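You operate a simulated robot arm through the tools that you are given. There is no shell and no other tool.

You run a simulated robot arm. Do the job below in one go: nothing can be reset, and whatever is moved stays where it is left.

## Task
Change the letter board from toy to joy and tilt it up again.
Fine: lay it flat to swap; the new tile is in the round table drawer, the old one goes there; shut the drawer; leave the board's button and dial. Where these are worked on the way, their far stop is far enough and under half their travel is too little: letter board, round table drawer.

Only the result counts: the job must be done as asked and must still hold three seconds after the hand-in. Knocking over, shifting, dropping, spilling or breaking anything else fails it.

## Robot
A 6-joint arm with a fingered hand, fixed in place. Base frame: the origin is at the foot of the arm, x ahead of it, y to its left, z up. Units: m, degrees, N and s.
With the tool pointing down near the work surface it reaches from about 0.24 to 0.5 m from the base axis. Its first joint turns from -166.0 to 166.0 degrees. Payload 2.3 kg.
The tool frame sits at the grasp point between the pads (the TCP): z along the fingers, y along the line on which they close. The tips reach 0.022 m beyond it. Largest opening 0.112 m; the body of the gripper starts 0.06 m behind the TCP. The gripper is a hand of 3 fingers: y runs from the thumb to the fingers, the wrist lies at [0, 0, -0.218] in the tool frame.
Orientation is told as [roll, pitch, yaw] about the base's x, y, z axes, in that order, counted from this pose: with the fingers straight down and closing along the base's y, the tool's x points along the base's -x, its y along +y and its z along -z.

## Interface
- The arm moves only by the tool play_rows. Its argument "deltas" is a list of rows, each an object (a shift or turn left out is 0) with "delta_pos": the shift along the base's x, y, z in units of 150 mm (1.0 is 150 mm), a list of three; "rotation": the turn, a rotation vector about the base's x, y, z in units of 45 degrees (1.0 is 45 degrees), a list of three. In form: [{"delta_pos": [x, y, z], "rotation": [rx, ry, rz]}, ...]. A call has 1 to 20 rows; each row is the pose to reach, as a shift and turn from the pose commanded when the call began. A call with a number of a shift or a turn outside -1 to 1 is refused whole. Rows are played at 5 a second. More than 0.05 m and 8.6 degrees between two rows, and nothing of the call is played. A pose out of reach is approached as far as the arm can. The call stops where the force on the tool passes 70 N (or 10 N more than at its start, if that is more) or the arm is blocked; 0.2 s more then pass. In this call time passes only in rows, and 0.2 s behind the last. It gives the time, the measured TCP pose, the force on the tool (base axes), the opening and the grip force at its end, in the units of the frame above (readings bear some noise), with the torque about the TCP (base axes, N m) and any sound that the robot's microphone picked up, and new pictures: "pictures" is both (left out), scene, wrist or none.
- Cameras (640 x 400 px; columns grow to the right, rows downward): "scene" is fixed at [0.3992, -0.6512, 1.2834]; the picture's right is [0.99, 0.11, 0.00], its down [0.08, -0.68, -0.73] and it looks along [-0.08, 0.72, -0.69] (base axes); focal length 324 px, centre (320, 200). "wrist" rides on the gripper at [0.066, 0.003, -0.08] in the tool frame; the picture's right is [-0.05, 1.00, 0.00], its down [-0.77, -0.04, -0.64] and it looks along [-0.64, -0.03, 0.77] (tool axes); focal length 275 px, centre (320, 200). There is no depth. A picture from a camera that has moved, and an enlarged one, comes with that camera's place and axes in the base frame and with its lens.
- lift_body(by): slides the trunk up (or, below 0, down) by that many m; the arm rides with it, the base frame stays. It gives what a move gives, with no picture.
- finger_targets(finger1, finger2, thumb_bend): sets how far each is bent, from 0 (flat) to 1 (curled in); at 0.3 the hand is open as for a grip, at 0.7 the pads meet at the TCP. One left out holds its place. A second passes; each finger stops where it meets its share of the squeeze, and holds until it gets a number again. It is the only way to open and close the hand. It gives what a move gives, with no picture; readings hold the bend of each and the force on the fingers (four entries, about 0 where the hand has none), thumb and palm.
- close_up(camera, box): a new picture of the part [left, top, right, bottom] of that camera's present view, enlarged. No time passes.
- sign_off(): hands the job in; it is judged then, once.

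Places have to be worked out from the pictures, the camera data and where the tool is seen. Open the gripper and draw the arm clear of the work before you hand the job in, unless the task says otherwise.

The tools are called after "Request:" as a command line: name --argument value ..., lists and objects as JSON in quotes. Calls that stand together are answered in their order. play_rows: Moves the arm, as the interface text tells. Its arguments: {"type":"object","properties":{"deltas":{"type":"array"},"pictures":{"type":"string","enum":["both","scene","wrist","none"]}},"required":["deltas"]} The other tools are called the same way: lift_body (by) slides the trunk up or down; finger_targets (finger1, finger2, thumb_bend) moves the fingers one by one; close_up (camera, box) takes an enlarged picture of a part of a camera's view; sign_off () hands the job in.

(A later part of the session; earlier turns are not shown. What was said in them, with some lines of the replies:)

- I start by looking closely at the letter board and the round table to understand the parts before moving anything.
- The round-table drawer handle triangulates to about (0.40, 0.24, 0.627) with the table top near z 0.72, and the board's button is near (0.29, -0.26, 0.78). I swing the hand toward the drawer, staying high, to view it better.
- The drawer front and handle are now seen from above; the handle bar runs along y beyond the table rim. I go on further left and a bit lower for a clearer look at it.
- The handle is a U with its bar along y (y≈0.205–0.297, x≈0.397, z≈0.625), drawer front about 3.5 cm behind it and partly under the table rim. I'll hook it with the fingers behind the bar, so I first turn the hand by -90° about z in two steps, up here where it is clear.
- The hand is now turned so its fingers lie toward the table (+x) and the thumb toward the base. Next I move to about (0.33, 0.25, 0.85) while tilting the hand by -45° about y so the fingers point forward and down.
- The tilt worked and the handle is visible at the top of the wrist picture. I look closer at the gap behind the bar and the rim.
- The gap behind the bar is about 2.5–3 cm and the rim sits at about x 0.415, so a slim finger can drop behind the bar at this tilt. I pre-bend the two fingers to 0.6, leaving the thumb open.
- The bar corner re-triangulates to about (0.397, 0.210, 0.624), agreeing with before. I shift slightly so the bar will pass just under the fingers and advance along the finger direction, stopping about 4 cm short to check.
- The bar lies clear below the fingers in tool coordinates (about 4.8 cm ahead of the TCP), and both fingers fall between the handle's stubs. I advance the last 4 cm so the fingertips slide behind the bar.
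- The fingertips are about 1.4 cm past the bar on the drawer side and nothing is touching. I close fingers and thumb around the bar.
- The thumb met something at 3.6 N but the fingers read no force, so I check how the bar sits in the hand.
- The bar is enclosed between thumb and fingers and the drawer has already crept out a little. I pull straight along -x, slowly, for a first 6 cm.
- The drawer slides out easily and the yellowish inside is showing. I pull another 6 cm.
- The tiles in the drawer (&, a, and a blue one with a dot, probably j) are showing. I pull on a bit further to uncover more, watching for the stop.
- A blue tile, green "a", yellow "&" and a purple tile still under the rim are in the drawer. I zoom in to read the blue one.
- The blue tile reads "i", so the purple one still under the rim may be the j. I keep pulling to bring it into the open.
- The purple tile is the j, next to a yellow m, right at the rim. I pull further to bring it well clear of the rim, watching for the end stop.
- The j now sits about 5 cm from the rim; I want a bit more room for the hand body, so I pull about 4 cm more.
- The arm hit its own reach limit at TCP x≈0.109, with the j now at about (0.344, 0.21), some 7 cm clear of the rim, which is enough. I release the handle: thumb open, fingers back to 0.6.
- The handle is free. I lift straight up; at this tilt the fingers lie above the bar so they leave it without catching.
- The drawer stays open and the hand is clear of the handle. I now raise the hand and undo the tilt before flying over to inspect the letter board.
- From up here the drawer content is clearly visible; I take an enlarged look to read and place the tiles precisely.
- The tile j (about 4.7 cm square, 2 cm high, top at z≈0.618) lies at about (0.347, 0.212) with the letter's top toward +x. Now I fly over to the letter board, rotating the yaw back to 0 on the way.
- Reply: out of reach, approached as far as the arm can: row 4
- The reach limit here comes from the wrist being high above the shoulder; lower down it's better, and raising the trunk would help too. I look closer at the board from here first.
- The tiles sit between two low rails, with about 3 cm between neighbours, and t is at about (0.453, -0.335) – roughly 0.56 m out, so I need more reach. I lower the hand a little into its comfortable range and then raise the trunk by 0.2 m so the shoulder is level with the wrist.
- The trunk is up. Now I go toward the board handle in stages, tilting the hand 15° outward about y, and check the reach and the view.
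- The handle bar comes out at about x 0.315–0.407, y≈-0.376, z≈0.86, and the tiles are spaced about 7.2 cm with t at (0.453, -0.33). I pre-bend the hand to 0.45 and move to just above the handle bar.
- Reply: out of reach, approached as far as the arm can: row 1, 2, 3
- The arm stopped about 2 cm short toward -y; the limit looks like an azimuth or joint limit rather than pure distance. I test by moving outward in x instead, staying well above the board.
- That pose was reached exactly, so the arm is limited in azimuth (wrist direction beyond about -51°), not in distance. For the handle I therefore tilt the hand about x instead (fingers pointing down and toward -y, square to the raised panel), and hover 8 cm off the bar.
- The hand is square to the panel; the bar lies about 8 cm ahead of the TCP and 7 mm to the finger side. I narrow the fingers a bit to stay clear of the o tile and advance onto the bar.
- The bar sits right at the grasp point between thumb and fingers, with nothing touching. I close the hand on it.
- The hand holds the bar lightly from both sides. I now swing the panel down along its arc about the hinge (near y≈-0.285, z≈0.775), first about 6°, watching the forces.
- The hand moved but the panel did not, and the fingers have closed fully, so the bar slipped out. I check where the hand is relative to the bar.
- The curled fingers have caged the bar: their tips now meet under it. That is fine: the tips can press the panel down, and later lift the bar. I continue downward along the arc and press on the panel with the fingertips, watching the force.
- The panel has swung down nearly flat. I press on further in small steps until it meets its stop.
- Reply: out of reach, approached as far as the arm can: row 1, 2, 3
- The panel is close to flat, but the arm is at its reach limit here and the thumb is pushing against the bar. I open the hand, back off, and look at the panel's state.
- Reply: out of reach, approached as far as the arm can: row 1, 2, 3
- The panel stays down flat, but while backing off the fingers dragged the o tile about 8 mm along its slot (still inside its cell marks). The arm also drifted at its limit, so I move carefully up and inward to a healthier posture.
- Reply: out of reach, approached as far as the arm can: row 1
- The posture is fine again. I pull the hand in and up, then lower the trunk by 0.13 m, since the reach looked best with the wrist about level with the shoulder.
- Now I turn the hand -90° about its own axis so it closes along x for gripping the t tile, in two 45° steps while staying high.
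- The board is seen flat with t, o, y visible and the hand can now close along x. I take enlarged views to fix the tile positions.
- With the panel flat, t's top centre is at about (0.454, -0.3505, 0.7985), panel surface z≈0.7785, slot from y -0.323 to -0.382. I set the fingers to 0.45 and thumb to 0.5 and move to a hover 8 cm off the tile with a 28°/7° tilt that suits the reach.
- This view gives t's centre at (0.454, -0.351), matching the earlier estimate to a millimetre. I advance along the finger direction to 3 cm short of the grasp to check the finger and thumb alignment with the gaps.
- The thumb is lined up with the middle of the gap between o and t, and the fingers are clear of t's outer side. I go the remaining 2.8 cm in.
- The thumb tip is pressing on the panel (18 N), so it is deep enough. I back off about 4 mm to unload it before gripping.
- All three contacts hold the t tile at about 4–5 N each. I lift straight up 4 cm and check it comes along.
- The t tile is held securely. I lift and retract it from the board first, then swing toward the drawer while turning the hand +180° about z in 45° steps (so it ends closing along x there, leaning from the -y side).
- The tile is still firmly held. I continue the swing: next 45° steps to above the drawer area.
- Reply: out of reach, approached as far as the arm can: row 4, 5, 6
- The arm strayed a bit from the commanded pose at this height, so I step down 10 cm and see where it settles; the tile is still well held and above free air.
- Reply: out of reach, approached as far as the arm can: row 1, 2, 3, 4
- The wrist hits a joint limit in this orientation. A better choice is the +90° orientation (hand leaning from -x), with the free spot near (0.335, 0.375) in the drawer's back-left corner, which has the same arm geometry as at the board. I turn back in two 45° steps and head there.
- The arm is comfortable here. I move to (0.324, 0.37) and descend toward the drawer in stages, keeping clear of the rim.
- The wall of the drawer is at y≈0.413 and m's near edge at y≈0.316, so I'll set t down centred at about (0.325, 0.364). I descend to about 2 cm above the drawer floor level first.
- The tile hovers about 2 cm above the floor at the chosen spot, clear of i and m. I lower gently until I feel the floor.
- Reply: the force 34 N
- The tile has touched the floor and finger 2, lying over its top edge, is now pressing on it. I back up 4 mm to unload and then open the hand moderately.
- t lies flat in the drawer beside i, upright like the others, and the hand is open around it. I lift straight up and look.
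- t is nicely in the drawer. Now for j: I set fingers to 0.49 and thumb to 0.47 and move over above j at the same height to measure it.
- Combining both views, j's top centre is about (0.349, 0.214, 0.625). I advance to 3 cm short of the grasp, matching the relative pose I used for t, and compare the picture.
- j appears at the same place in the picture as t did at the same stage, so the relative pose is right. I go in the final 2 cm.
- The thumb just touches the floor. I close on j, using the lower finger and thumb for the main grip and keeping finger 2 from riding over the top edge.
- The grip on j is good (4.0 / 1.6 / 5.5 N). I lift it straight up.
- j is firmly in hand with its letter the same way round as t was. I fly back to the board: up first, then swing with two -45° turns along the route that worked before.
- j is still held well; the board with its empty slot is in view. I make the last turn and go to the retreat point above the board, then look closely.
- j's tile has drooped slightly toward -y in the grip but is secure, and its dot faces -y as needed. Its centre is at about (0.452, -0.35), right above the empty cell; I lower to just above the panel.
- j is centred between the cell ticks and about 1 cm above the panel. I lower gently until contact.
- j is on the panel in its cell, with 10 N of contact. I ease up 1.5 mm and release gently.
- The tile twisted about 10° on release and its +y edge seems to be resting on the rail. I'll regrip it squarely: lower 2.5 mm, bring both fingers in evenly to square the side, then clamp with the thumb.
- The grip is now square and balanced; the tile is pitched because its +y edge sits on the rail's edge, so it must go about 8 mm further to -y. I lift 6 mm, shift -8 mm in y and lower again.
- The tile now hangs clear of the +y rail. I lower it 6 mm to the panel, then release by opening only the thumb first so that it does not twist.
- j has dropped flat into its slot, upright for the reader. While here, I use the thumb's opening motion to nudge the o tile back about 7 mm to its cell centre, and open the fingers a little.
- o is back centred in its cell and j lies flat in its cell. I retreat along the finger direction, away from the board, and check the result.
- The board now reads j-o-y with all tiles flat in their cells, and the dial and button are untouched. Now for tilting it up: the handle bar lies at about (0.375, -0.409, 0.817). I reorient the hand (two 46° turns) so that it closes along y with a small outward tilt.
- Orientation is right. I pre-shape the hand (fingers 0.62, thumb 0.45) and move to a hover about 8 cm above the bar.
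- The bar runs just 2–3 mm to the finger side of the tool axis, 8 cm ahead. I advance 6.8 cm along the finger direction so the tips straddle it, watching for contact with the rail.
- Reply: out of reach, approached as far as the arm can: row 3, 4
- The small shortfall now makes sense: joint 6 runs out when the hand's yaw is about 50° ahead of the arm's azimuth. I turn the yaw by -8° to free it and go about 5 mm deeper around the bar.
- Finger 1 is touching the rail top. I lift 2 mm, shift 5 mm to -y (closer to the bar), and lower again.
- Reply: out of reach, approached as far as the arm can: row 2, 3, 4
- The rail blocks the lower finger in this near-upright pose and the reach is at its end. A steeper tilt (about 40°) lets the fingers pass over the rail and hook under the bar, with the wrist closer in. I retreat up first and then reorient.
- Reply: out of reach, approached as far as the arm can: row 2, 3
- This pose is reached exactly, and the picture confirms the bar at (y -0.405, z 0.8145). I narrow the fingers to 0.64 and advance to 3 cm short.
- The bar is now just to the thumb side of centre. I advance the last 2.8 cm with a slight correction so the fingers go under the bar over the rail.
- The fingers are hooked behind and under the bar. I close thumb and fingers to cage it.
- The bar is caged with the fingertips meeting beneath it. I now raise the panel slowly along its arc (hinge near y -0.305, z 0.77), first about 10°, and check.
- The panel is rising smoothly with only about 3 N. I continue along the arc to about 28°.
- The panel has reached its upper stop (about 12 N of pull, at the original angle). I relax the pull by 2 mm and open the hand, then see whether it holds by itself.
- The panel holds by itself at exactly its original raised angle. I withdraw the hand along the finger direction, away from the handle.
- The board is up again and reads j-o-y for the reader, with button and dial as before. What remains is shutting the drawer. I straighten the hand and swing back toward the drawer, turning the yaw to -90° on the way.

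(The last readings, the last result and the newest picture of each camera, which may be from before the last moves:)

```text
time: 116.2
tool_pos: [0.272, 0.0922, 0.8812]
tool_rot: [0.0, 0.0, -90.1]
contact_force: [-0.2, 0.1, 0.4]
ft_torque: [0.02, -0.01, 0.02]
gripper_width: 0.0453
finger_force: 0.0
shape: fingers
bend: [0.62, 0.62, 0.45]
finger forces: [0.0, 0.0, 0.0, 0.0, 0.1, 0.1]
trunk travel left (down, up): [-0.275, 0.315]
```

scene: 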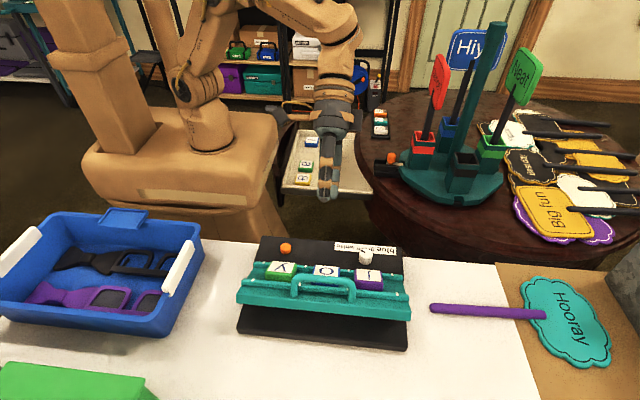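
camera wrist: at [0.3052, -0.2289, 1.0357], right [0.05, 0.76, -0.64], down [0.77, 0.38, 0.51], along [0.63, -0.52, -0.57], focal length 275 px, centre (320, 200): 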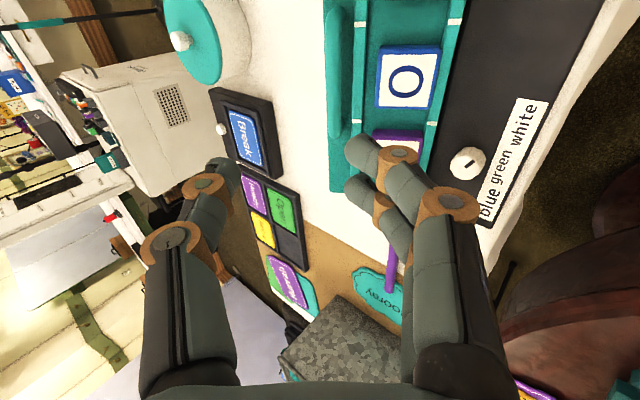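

The trunk is back at its starting height. I set fingers 0.6 / thumb 0.3 as when I hooked the drawer before, and move above the drawer front.

Request:
finger_targets --finger1 0.6 --finger2 0.6 --thumb_bend 0.3

Request:
play_rows --deltas '[{"delta_pos": [-0.08, 0.24, 0.07]}, {"delta_pos": [-0.16, 0.48, 0.14]}, {"delta_pos": [-0.24, 0.72, 0.21]}, {"delta_pos": [-0.34, 0.97, 0.29]}]' --pictures "both"

Request:
close_up --camera "wrist" --box '[140, 0, 520, 200]'

Request:
close_up --camera "scene" --box '[250, 100, 400, 220]'

```text
time: 117.2
tool_pos: [0.2715, 0.0914, 0.8785]
tool_rot: [-0.1, -0.1, -90.1]
contact_force: [-0.1, 1.1, 0.3]
ft_torque: [0.06, 0.03, -0.01]
gripper_width: 0.0688
finger_force: 0.1
shape: fingers
bend: [0.6, 0.6, 0.3]
finger forces: [0.1, 0.1, 0.0, 0.0, 0.0, 0.1]
trunk travel left (down, up): [-0.275, 0.315]
```

```text
time: 118.2
tool_pos: [0.2171, 0.2378, 0.9236]
tool_rot: [0.0, 0.0, -90.0]
contact_force: [0.2, 0.2, -0.4]
ft_torque: [0.02, 0.0, 0.02]
gripper_width: 0.0689
finger_force: 0.1
shape: fingers
bend: [0.6, 0.6, 0.3]
finger forces: [0.0, 0.0, 0.0, 0.0, 0.1, 0.0]
trunk travel left (down, up): [-0.275, 0.315]
camera wrist: at [0.2226, 0.3048, 1.0049], right [1.0, -0.05, 0.0], down [-0.04, -0.77, 0.64], along [-0.03, -0.64, -0.77], focal length 275 px, centre (320, 200)
```

scene: 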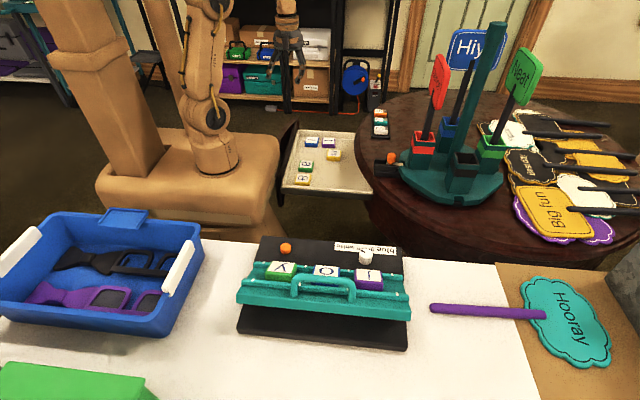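
wrist: 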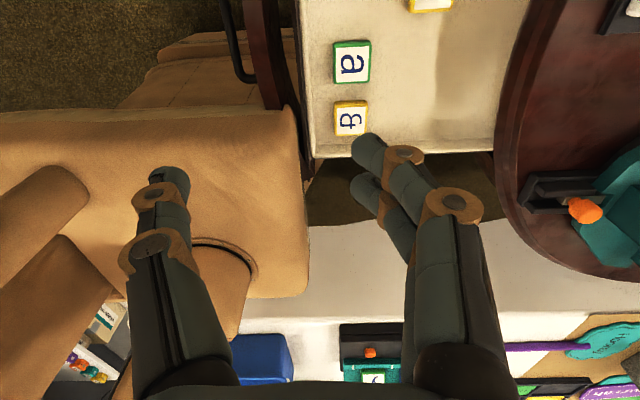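

```text
1.68 times, centred on (330, 100) of wrist
camera zoom: at [0.2226, 0.3048, 1.0049], right [1.0, -0.05, 0.0], down [-0.04, -0.77, 0.64], along [-0.03, -0.64, -0.77], focal length 464 px, centre (303, 368)
```

zoom: 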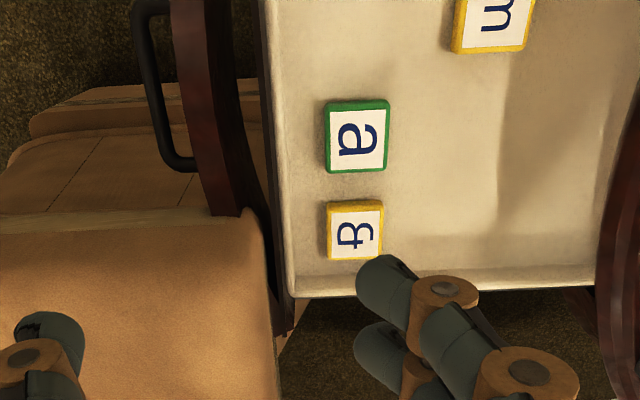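

```text
3.33 times, centred on (325, 160) of scene
camera zoom: at [0.3992, -0.6512, 1.2834], right [0.99, 0.11, 0.0], down [0.08, -0.68, -0.73], along [-0.08, 0.72, -0.69], focal length 1078 px, centre (303, 333)
```

zoom: 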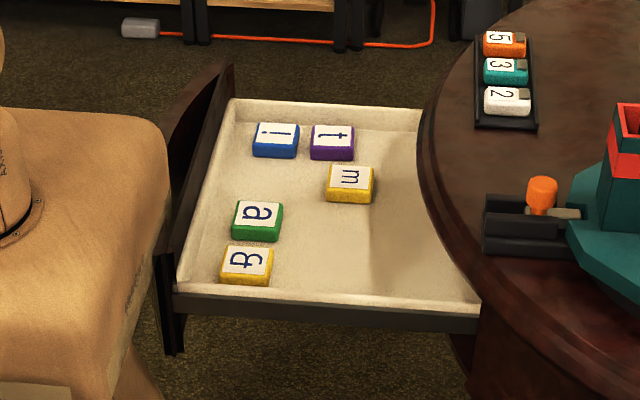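

The drawer is still where I left it, with i, t, m, a, & inside; its handle bar is at x≈0.114, y 0.205–0.297. I tilt the hand -45° and go to the spot above the handle, reversing my earlier exit path.

Request:
play_rows --deltas '[{"delta_pos": [-0.15, 0.02, -0.15], "rotation": [0, -0.16, 0]}, {"delta_pos": [-0.3, 0.04, -0.32], "rotation": [0, -0.33, 0]}, {"delta_pos": [-0.45, 0.06, -0.49], "rotation": [0, -0.5, 0]}, {"delta_pos": [-0.58, 0.07, -0.66], "rotation": [0, -0.67, 0]}, {"delta_pos": [-0.66, 0.08, -0.83], "rotation": [0, -0.84, 0]}, {"delta_pos": [-0.71, 0.08, -0.98], "rotation": [0, -1.0, 0]}]' --pictures "both"

Request:
close_up --camera "wrist" --box '[100, 0, 440, 240]'

```text
time: 119.6
tool_pos: [0.115, 0.2512, 0.7764]
tool_rot: [44.9, 0.5, -90.6]
contact_force: [-0.9, -0.6, -0.4]
ft_torque: [0.01, -0.03, 0.04]
gripper_width: 0.0695
finger_force: 0.1
shape: fingers
bend: [0.6, 0.6, 0.3]
finger forces: [0.0, 0.0, 0.1, 0.0, 0.0, 0.1]
trunk travel left (down, up): [-0.275, 0.315]
camera wrist: at [0.0618, 0.3186, 0.8376], right [0.71, -0.06, 0.7], down [-0.48, -0.77, 0.42], along [0.52, -0.63, -0.57], focal length 275 px, centre (320, 200)
```

scene: 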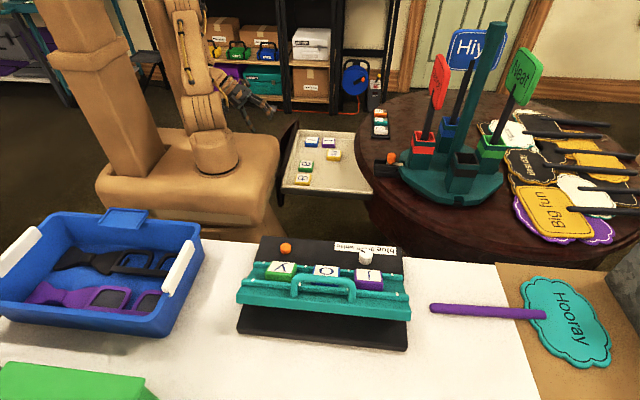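
wrist: 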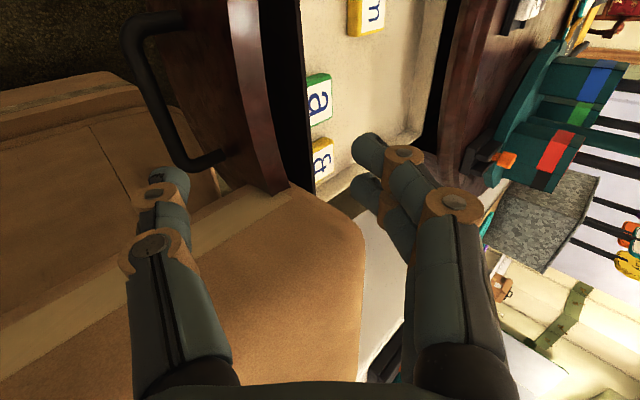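

```text
1.67 times, centred on (270, 120) of wrist
camera zoom: at [0.0618, 0.3186, 0.8376], right [0.71, -0.06, 0.7], down [-0.48, -0.77, 0.42], along [0.52, -0.63, -0.57], focal length 459 px, centre (403, 333)
```

zoom: 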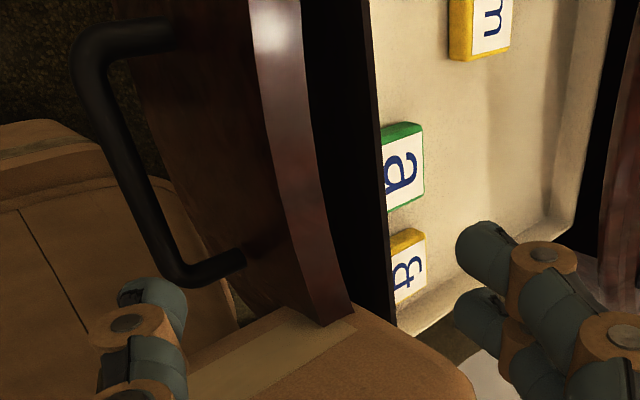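

I can reach the front from here: closing the fingers into a fist, I'll first push the drawer front panel (face at x≈0.147, top at z≈0.68) with the fingertips just above the handle bar, then finish with the handle. I close the hand and lower it in front of the panel.

Request:
finger_targets --finger1 0.7 --finger2 0.7 --thumb_bend 0.7

Request:
play_rows --deltas '[{"delta_pos": [-0.033, 0, -0.18]}, {"delta_pos": [-0.033, 0, -0.36]}, {"delta_pos": [-0.033, 0, -0.54]}, {"delta_pos": [-0.033, 0, -0.71]}]' --pictures "wrist"

Request:
close_up --camera "wrist" --box '[160, 0, 480, 240]'

```text
time: 120.6
tool_pos: [0.1139, 0.2499, 0.7758]
tool_rot: [44.9, 0.3, -90.5]
contact_force: [-0.3, 0.5, 0.2]
ft_torque: [-0.02, 0.02, 0.01]
gripper_width: 0.0025
finger_force: 0.0
shape: fingers
bend: [0.7, 0.7, 0.7]
finger forces: [0.0, 0.0, 0.0, 0.0, 0.0, 0.1]
trunk travel left (down, up): [-0.275, 0.315]
```

```text
time: 121.6
tool_pos: [0.1131, 0.2519, 0.6729]
tool_rot: [44.8, 0.7, -91.5]
contact_force: [0.6, -0.7, 0.2]
ft_torque: [-0.04, -0.01, 0.01]
gripper_width: 0.0028
finger_force: 0.1
shape: fingers
bend: [0.7, 0.7, 0.7]
finger forces: [0.1, 0.0, 0.0, 0.0, 0.1, 0.1]
trunk travel left (down, up): [-0.275, 0.315]
camera wrist: at [0.0613, 0.3189, 0.7347], right [0.71, -0.07, 0.7], down [-0.49, -0.76, 0.42], along [0.5, -0.64, -0.58], focal length 275 px, centre (320, 200)
```

wrist: 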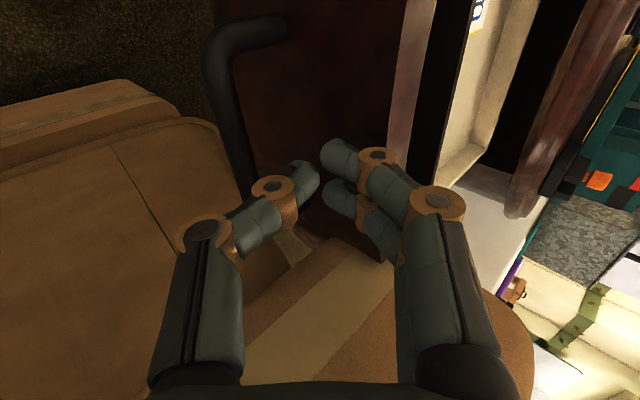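

```text
1.67 times, centred on (320, 120) of wrist
camera zoom: at [0.0613, 0.3189, 0.7347], right [0.71, -0.07, 0.7], down [-0.49, -0.76, 0.42], along [0.5, -0.64, -0.58], focal length 459 px, centre (320, 333)
```

zoom: 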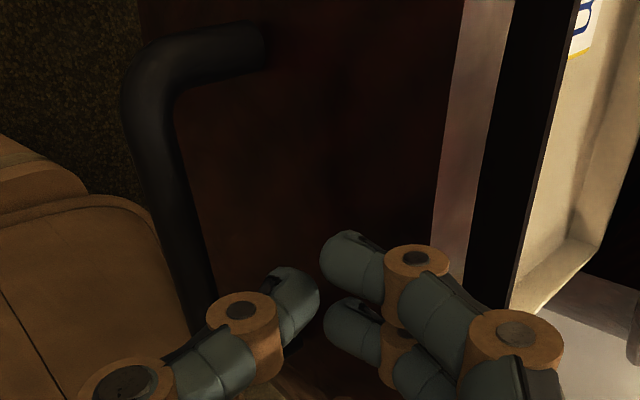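

The fist is in front of the panel, above the bar. I push along +x for 10 cm.

Request:
play_rows --deltas '[{"delta_pos": [0.1, 0, 0]}, {"delta_pos": [0.2, 0, 0]}, {"delta_pos": [0.3, 0, 0]}, {"delta_pos": [0.4, 0, 0]}, {"delta_pos": [0.5, 0, 0]}, {"delta_pos": [0.6, 0, 0]}, {"delta_pos": [0.7, 0, 0]}]' --pictures "both"

Request:
close_up --camera "scene" --box '[250, 100, 400, 220]'

```text
time: 123.2
tool_pos: [0.2134, 0.2497, 0.669]
tool_rot: [45.0, -0.1, -90.0]
contact_force: [0.1, 0.3, -1.1]
ft_torque: [0.04, 0.0, 0.01]
gripper_width: 0.0021
finger_force: 0.1
shape: fingers
bend: [0.7, 0.7, 0.7]
finger forces: [0.0, 0.0, 0.1, 0.0, 0.0, 0.1]
trunk travel left (down, up): [-0.275, 0.315]
camera wrist: at [0.1601, 0.3167, 0.7286], right [0.71, -0.05, 0.71], down [-0.48, -0.77, 0.42], along [0.52, -0.64, -0.57], focal length 275 px, centre (320, 200)
```

scene: 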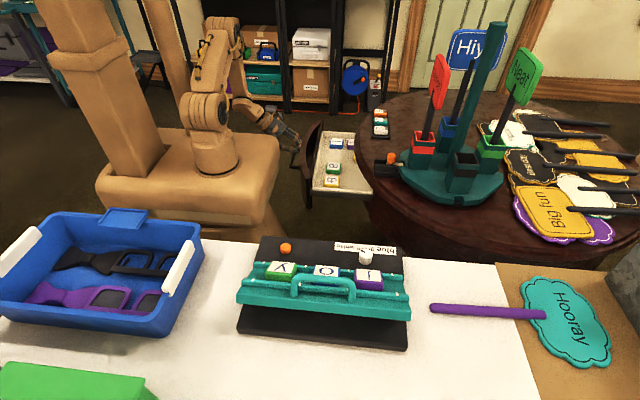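
wrist: 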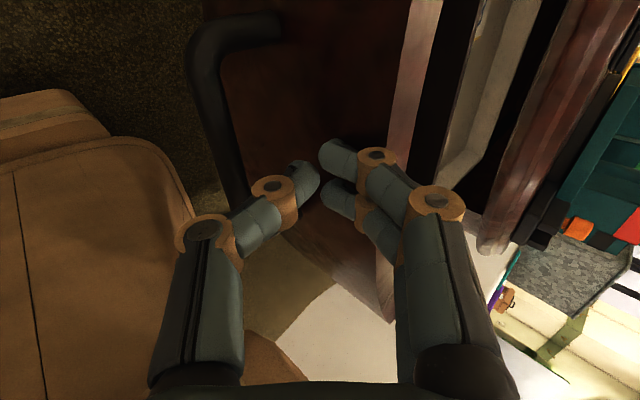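

```text
3.33 times, centred on (325, 160) of scene
camera zoom: at [0.3992, -0.6512, 1.2834], right [0.99, 0.11, 0.0], down [0.08, -0.68, -0.73], along [-0.08, 0.72, -0.69], focal length 1078 px, centre (303, 333)
```

zoom: 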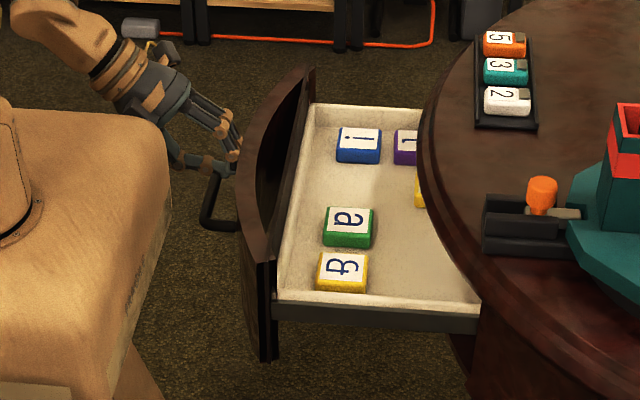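

The drawer slides in easily and the tiles ride along. I push another 8.5 cm, then I'll switch to the handle for the last part so as not to touch the table rim.

Request:
play_rows --deltas '[{"delta_pos": [0.1, 0, 0]}, {"delta_pos": [0.2, 0, 0]}, {"delta_pos": [0.3, 0, 0]}, {"delta_pos": [0.4, 0, 0]}, {"delta_pos": [0.5, 0, 0]}, {"delta_pos": [0.57, 0, 0]}]' --pictures "both"

Request:
close_up --camera "scene" --box '[270, 100, 420, 220]'

```text
time: 124.6
tool_pos: [0.2999, 0.2502, 0.6699]
tool_rot: [45.0, 0.1, -90.1]
contact_force: [-0.5, -0.1, 0.3]
ft_torque: [-0.04, 0.0, -0.01]
gripper_width: 0.0021
finger_force: 0.0
shape: fingers
bend: [0.7, 0.7, 0.7]
finger forces: [0.0, 0.1, 0.0, 0.0, 0.0, 0.0]
trunk travel left (down, up): [-0.275, 0.315]
camera wrist: at [0.246, 0.317, 0.7295], right [0.71, -0.05, 0.71], down [-0.48, -0.77, 0.42], along [0.52, -0.63, -0.57], focal length 275 px, centre (320, 200)
```

scene: 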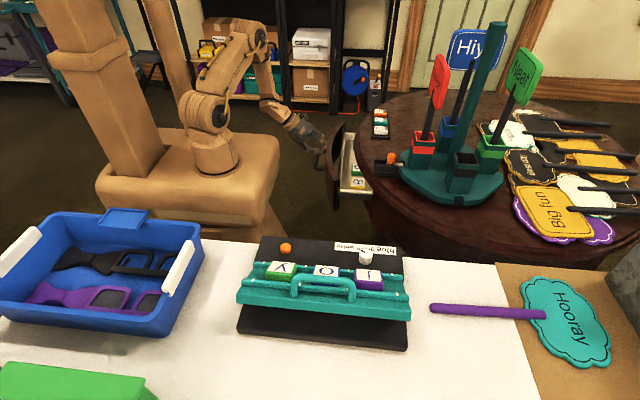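
wrist: 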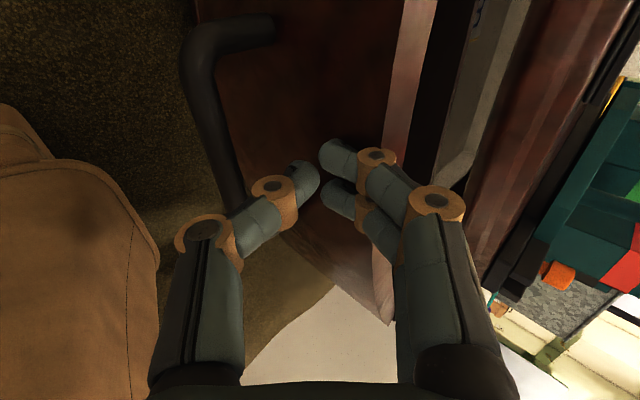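

```text
3.33 times, centred on (345, 160) of scene
camera zoom: at [0.3992, -0.6512, 1.2834], right [0.99, 0.11, 0.0], down [0.08, -0.68, -0.73], along [-0.08, 0.72, -0.69], focal length 1078 px, centre (237, 333)
```

zoom: 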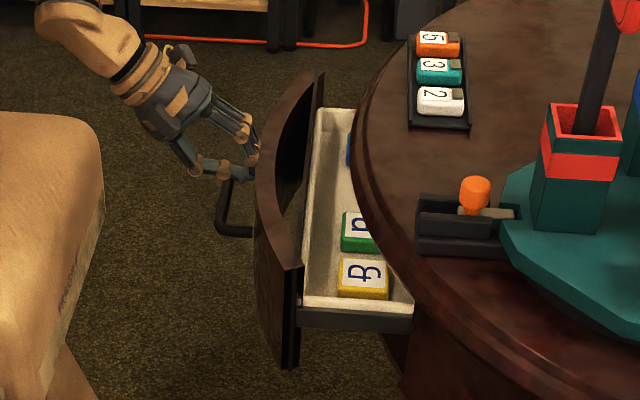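

About 10 cm of travel remain (bar near x 0.297). I back off, lower the fist to the handle bar's height and push on the bar itself, which keeps the hand below and clear of the rim.

Request:
play_rows --deltas '[{"delta_pos": [-0.2, 0, 0]}, {"delta_pos": [-0.4, 0, 0]}, {"delta_pos": [-0.42, 0, -0.17]}, {"delta_pos": [-0.42, 0, -0.34]}]' --pictures "wrist"

Request:
close_up --camera "wrist" --box '[160, 0, 480, 240]'

Request:
close_up --camera "scene" --box '[270, 100, 420, 220]'

```text
time: 125.6
tool_pos: [0.2356, 0.2497, 0.6183]
tool_rot: [45.0, -0.1, -90.0]
contact_force: [0.0, -2.1, -1.0]
ft_torque: [0.03, 0.04, 0.02]
gripper_width: 0.0022
finger_force: 0.0
shape: fingers
bend: [0.7, 0.7, 0.7]
finger forces: [0.0, 0.0, 0.0, 0.0, 0.0, 0.1]
trunk travel left (down, up): [-0.275, 0.315]
camera wrist: at [0.1826, 0.3163, 0.6786], right [0.71, -0.05, 0.71], down [-0.48, -0.77, 0.42], along [0.52, -0.64, -0.57], focal length 275 px, centre (320, 200)
```

wrist: 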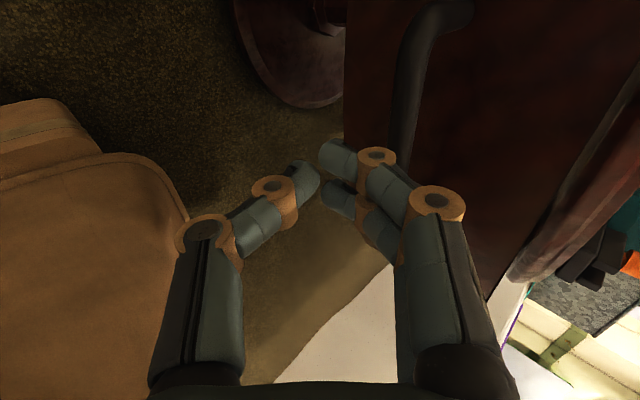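

```text
1.67 times, centred on (320, 120) of wrist
camera zoom: at [0.1826, 0.3163, 0.6786], right [0.71, -0.05, 0.71], down [-0.48, -0.77, 0.42], along [0.52, -0.64, -0.57], focal length 459 px, centre (320, 333)
```

zoom: 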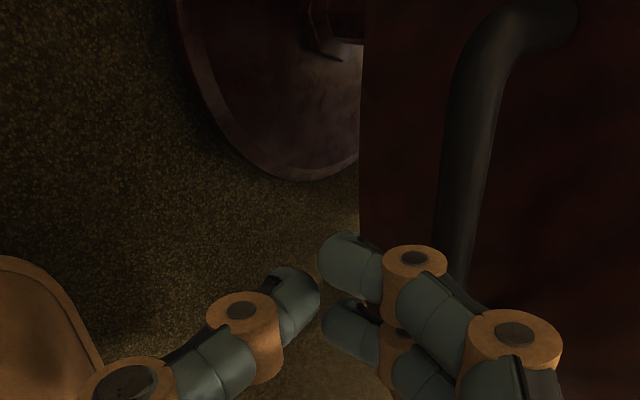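

```text
3.33 times, centred on (345, 160) of scene
camera zoom: at [0.3992, -0.6512, 1.2834], right [0.99, 0.11, 0.0], down [0.08, -0.68, -0.73], along [-0.08, 0.72, -0.69], focal length 1078 px, centre (237, 333)
```

zoom: 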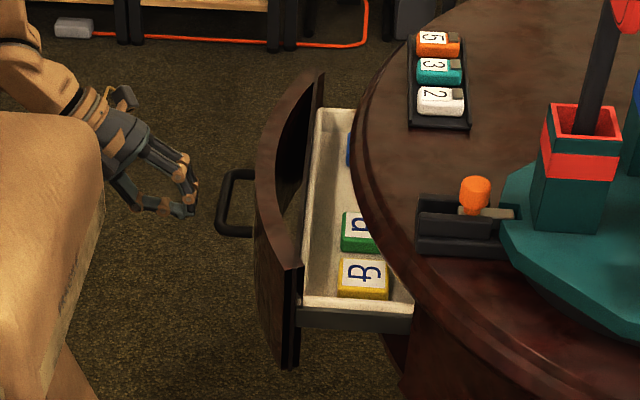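

The bar will meet the outer side of the fingertips. I push along +x to about TCP x 0.355, just before the expected closing point.

Request:
play_rows --deltas '[{"delta_pos": [0.1, 0, 0]}, {"delta_pos": [0.2, 0, 0]}, {"delta_pos": [0.3, 0, 0]}, {"delta_pos": [0.4, 0, 0]}, {"delta_pos": [0.5, 0, 0]}, {"delta_pos": [0.6, 0, 0]}, {"delta_pos": [0.7, 0, 0]}, {"delta_pos": [0.8, 0, 0]}]' --pictures "both"

Request:
close_up --camera "scene" --box '[290, 110, 410, 210]'

```text
time: 127.4
tool_pos: [0.3557, 0.249, 0.6186]
tool_rot: [45.0, 0.1, -90.2]
contact_force: [-0.4, -0.1, 0.8]
ft_torque: [0.02, 0.0, -0.02]
gripper_width: 0.0023
finger_force: 0.0
shape: fingers
bend: [0.7, 0.7, 0.7]
finger forces: [0.1, 0.1, 0.0, 0.1, 0.0, 0.0]
trunk travel left (down, up): [-0.275, 0.315]
camera wrist: at [0.3028, 0.3166, 0.6786], right [0.71, -0.05, 0.71], down [-0.48, -0.77, 0.42], along [0.52, -0.64, -0.57], focal length 275 px, centre (320, 200)
```

scene: 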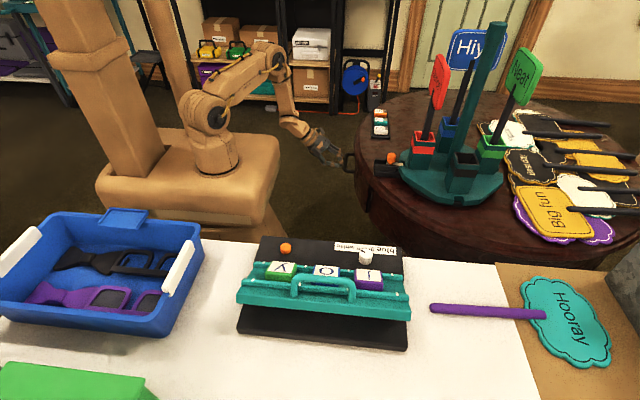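
wrist: 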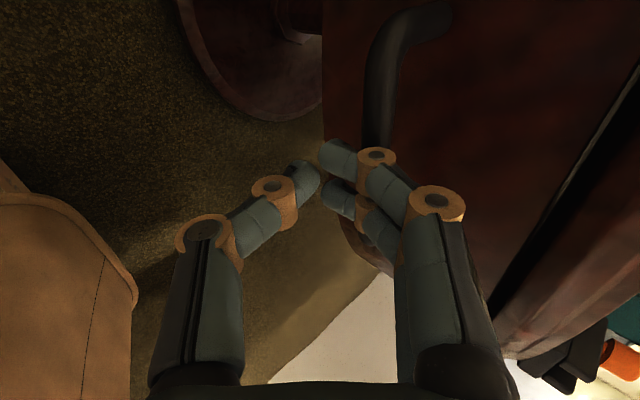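

```text
4.00 times, centred on (350, 160) of scene
camera zoom: at [0.3992, -0.6512, 1.2834], right [0.99, 0.11, 0.0], down [0.08, -0.68, -0.73], along [-0.08, 0.72, -0.69], focal length 1294 px, centre (200, 360)
```

zoom: 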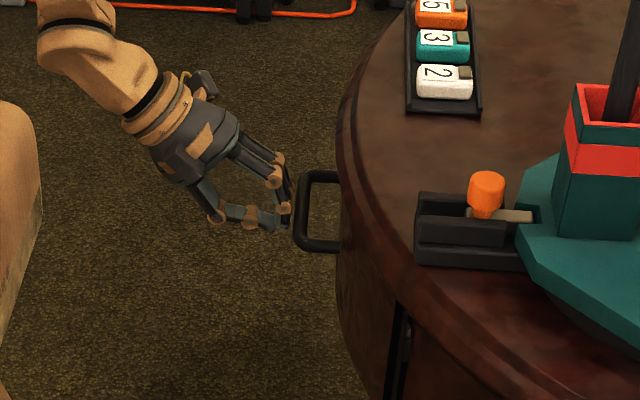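

The drawer is nearly shut. I push on in small steps until it meets its stop.

Request:
play_rows --deltas '[{"delta_pos": [0.04, 0, 0]}, {"delta_pos": [0.08, 0, 0]}, {"delta_pos": [0.12, 0, 0]}]' --pictures "none"

Request:
close_up --camera "scene" --box '[290, 110, 410, 210]'

```text
time: 128.2
tool_pos: [0.3726, 0.2505, 0.619]
tool_rot: [44.9, 0.0, -90.1]
contact_force: [-8.7, -0.4, 5.1]
ft_torque: [0.01, -0.08, -0.01]
gripper_width: 0.0002
finger_force: 4.5
shape: fingers
bend: [0.71, 0.71, 0.7]
finger forces: [4.7, 4.3, 0.0, 0.0, 0.0, 0.1]
trunk travel left (down, up): [-0.275, 0.315]
```

```text
4.00 times, centred on (350, 160) of scene
camera zoom: at [0.3992, -0.6512, 1.2834], right [0.99, 0.11, 0.0], down [0.08, -0.68, -0.73], along [-0.08, 0.72, -0.69], focal length 1294 px, centre (200, 360)
```

zoom: 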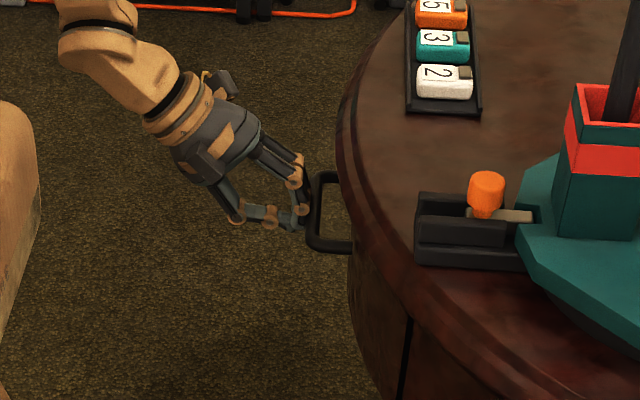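

The push now meets an 8.7 N resistance and the handle is back at its starting place. I press 5 mm more to make sure it is fully home.

Request:
play_rows --deltas '[{"delta_pos": [0.02, 0, 0]}, {"delta_pos": [0.035, 0, 0]}]' --pictures "none"

Request:
close_up --camera "scene" --box '[290, 110, 410, 210]'

```text
time: 128.8
tool_pos: [0.3768, 0.2506, 0.6204]
tool_rot: [45.2, 0.0, -90.0]
contact_force: [-21.0, 0.6, 13.1]
ft_torque: [-0.03, -0.2, 0.02]
gripper_width: 0.0
finger_force: 11.9
shape: fingers
bend: [0.73, 0.73, 0.7]
finger forces: [12.6, 11.7, 0.1, 0.0, 0.1, 0.0]
trunk travel left (down, up): [-0.275, 0.315]
```

```text
4.00 times, centred on (350, 160) of scene
camera zoom: at [0.3992, -0.6512, 1.2834], right [0.99, 0.11, 0.0], down [0.08, -0.68, -0.73], along [-0.08, 0.72, -0.69], focal length 1294 px, centre (200, 360)
```

zoom: 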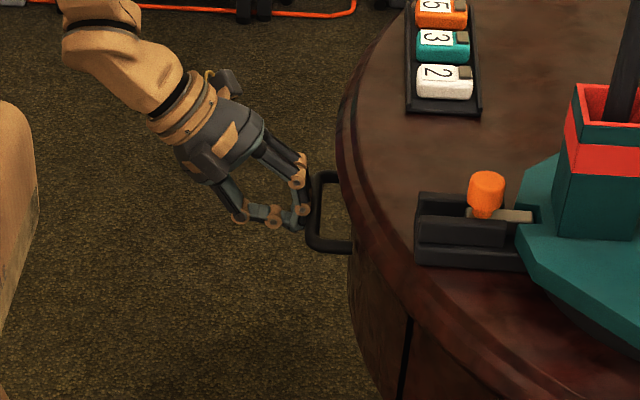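

The drawer is home against its stop. I back the fist off along -x, then raise and open the hand.

Request:
play_rows --deltas '[{"delta_pos": [-0.1, 0, 0]}, {"delta_pos": [-0.3, 0, 0]}, {"delta_pos": [-0.5, 0, 0.1]}, {"delta_pos": [-0.6, 0, 0.35]}, {"delta_pos": [-0.6, 0, 0.65]}, {"delta_pos": [-0.6, 0, 0.95]}]' --pictures "none"

Request:
finger_targets --finger1 0.3 --finger2 0.3 --thumb_bend 0.3

Request:
play_rows --deltas '[{"delta_pos": [0, -0.03, 0.17], "rotation": [0, 0.17, 0]}, {"delta_pos": [0, -0.06, 0.34], "rotation": [0, 0.34, 0]}, {"delta_pos": [0, -0.1, 0.51], "rotation": [0, 0.51, 0]}, {"delta_pos": [0, -0.15, 0.68], "rotation": [0, 0.68, 0]}, {"delta_pos": [0, -0.2, 0.8], "rotation": [0, 0.85, 0]}, {"delta_pos": [0, -0.25, 0.85], "rotation": [0, 1.0, 0]}]' --pictures "both"

Request:
close_up --camera "scene" --box '[330, 80, 540, 270]'

Request:
close_up --camera "scene" --box '[220, 220, 430, 360]'

```text
time: 130.2
tool_pos: [0.2914, 0.2506, 0.7623]
tool_rot: [44.9, 0.1, -90.0]
contact_force: [0.2, 0.1, -0.7]
ft_torque: [0.01, 0.01, 0.03]
gripper_width: 0.0022
finger_force: 0.1
shape: fingers
bend: [0.7, 0.7, 0.7]
finger forces: [0.0, 0.1, 0.1, 0.0, 0.1, 0.1]
trunk travel left (down, up): [-0.275, 0.315]
```

```text
time: 131.2
tool_pos: [0.2921, 0.2517, 0.7612]
tool_rot: [45.0, 0.1, -90.1]
contact_force: [0.5, 0.4, -0.3]
ft_torque: [0.0, -0.05, -0.01]
gripper_width: 0.1113
finger_force: 0.2
shape: fingers
bend: [0.3, 0.3, 0.3]
finger forces: [0.0, 0.0, 0.0, 0.0, 0.1, 0.0]
trunk travel left (down, up): [-0.275, 0.315]
```

```text
time: 132.6
tool_pos: [0.2915, 0.2145, 0.888]
tool_rot: [-0.1, 0.1, -90.1]
contact_force: [-0.2, 0.5, -0.6]
ft_torque: [0.0, -0.01, -0.04]
gripper_width: 0.1114
finger_force: 0.0
shape: fingers
bend: [0.3, 0.3, 0.3]
finger forces: [0.1, 0.0, 0.0, 0.0, 0.0, 0.0]
trunk travel left (down, up): [-0.275, 0.315]
camera wrist: at [0.2952, 0.2815, 0.9697], right [1.0, -0.05, 0.0], down [-0.04, -0.77, 0.63], along [-0.03, -0.63, -0.77], focal length 275 px, centre (320, 200)
```

scene: 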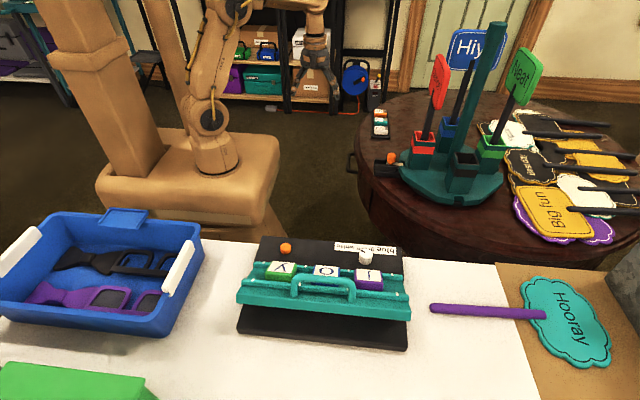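
wrist: 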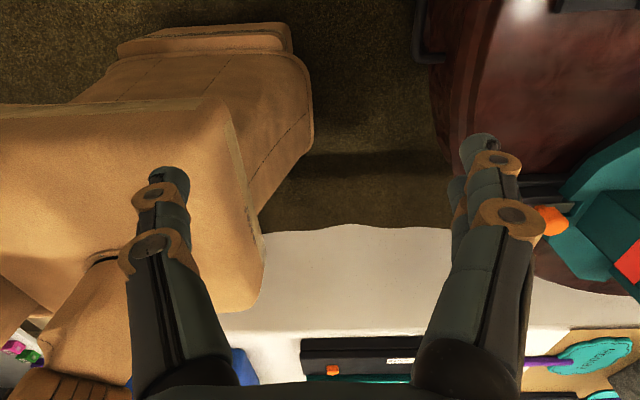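

```text
2.11 times, centred on (435, 175) of scene
camera zoom: at [0.3992, -0.6512, 1.2834], right [0.99, 0.11, 0.0], down [0.08, -0.68, -0.73], along [-0.08, 0.72, -0.69], focal length 681 px, centre (78, 253)
```

zoom: 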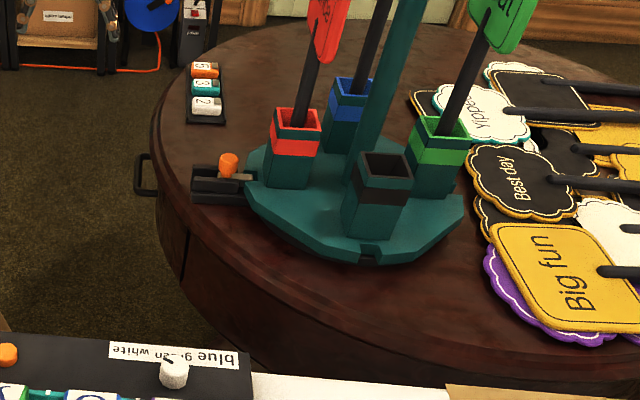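

```text
2.86 times, centred on (325, 290) of scene
camera zoom: at [0.3992, -0.6512, 1.2834], right [0.99, 0.11, 0.0], down [0.08, -0.68, -0.73], along [-0.08, 0.72, -0.69], focal length 924 px, centre (306, -57)
```

zoom: 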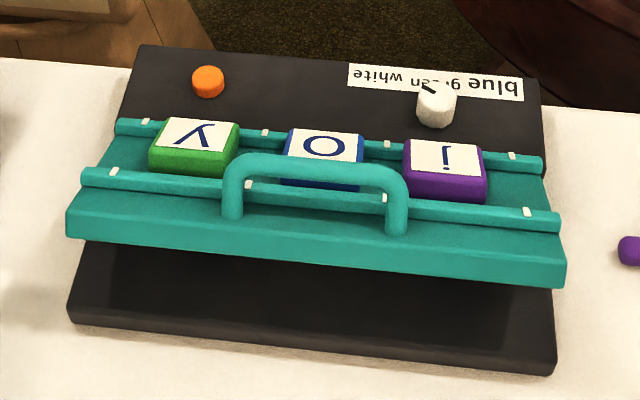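

Drawer shut with its handle exactly as at the start, and the raised board reads j-o-y with button and dial unchanged. I draw the open hand up and away to a neutral pose before handing in.

Request:
play_rows --deltas '[{"delta_pos": [-0.05, -0.2, 0.15]}, {"delta_pos": [-0.1, -0.4, 0.3]}, {"delta_pos": [-0.15, -0.6, 0.45]}, {"delta_pos": [-0.2, -0.8, 0.55]}]' --pictures "both"

Request:
close_up --camera "scene" --box '[300, 230, 420, 330]'

```text
time: 133.6
tool_pos: [0.2597, 0.0943, 0.9698]
tool_rot: [0.0, -0.1, -90.1]
contact_force: [-1.0, 0.0, -1.0]
ft_torque: [-0.03, 0.04, 0.01]
gripper_width: 0.1114
finger_force: 0.0
shape: fingers
bend: [0.3, 0.3, 0.3]
finger forces: [0.1, 0.0, 0.0, 0.0, 0.0, 0.1]
trunk travel left (down, up): [-0.275, 0.315]
camera wrist: at [0.2635, 0.1597, 1.0515], right [1.0, -0.05, 0.0], down [-0.04, -0.77, 0.64], along [-0.03, -0.63, -0.77], focal length 275 px, centre (320, 200)
```

scene: 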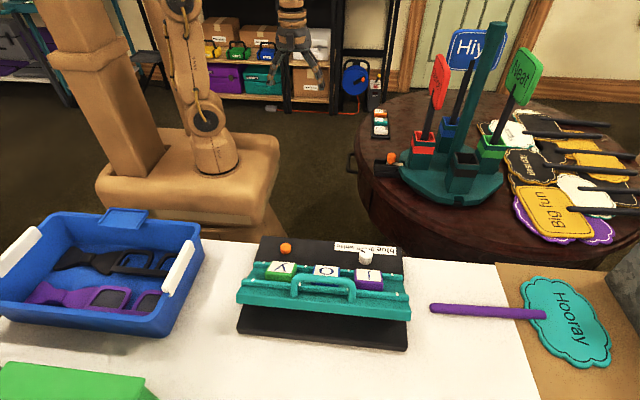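
wrist: 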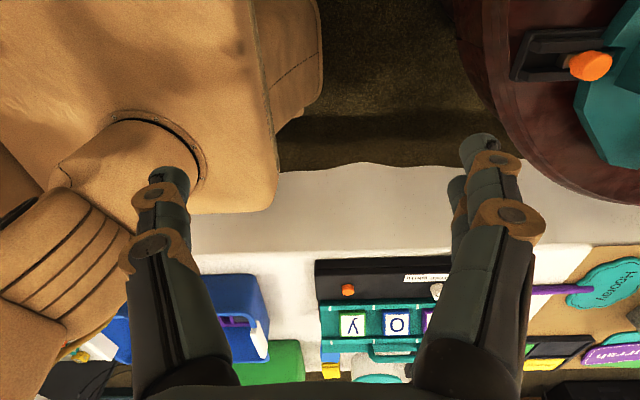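

```text
4.00 times, centred on (360, 280) of scene
camera zoom: at [0.3992, -0.6512, 1.2834], right [0.99, 0.11, 0.0], down [0.08, -0.68, -0.73], along [-0.08, 0.72, -0.69], focal length 1294 px, centre (160, -120)
```

zoom: 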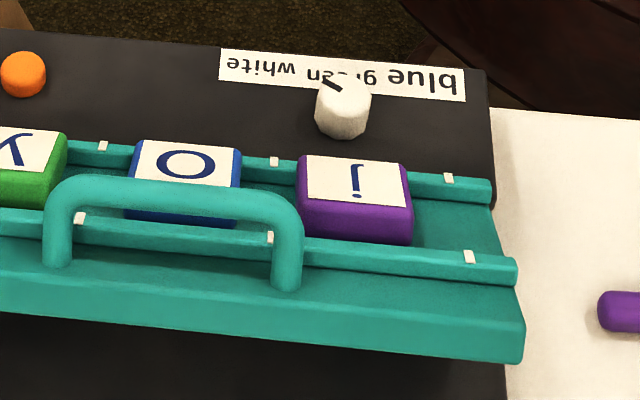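

The board is tilted up again and reads j-o-y. The t tile is in the shut drawer, the dial and button are unchanged, and the open hand is clear of everything, so I hand the job in.

Request:
sign_off

```text
The job is handed in.
```

The letter board now reads "joy" and is tilted back up to its original angle, where it holds on its own. I've handed the job in, but no verdict has come back.

- **Tiles:** I laid the board flat to swap. The j from the drawer is in the first slot, sitting about 4 mm off centre.
- **Drawer:** The old t is in the round table drawer, upright and lying flat beside the i tile. The drawer is pushed in against its stop, with the handle where it started.
- **Untouched:** I did not work the board's button or dial, and both look the same as at the start.
- **Side effect:** While laying the board flat, the fingers dragged the o tile about 8 mm along its rails. I nudged it back to the centre of its cell.

The hand is open and clear of the work, and the trunk is back at its starting height.
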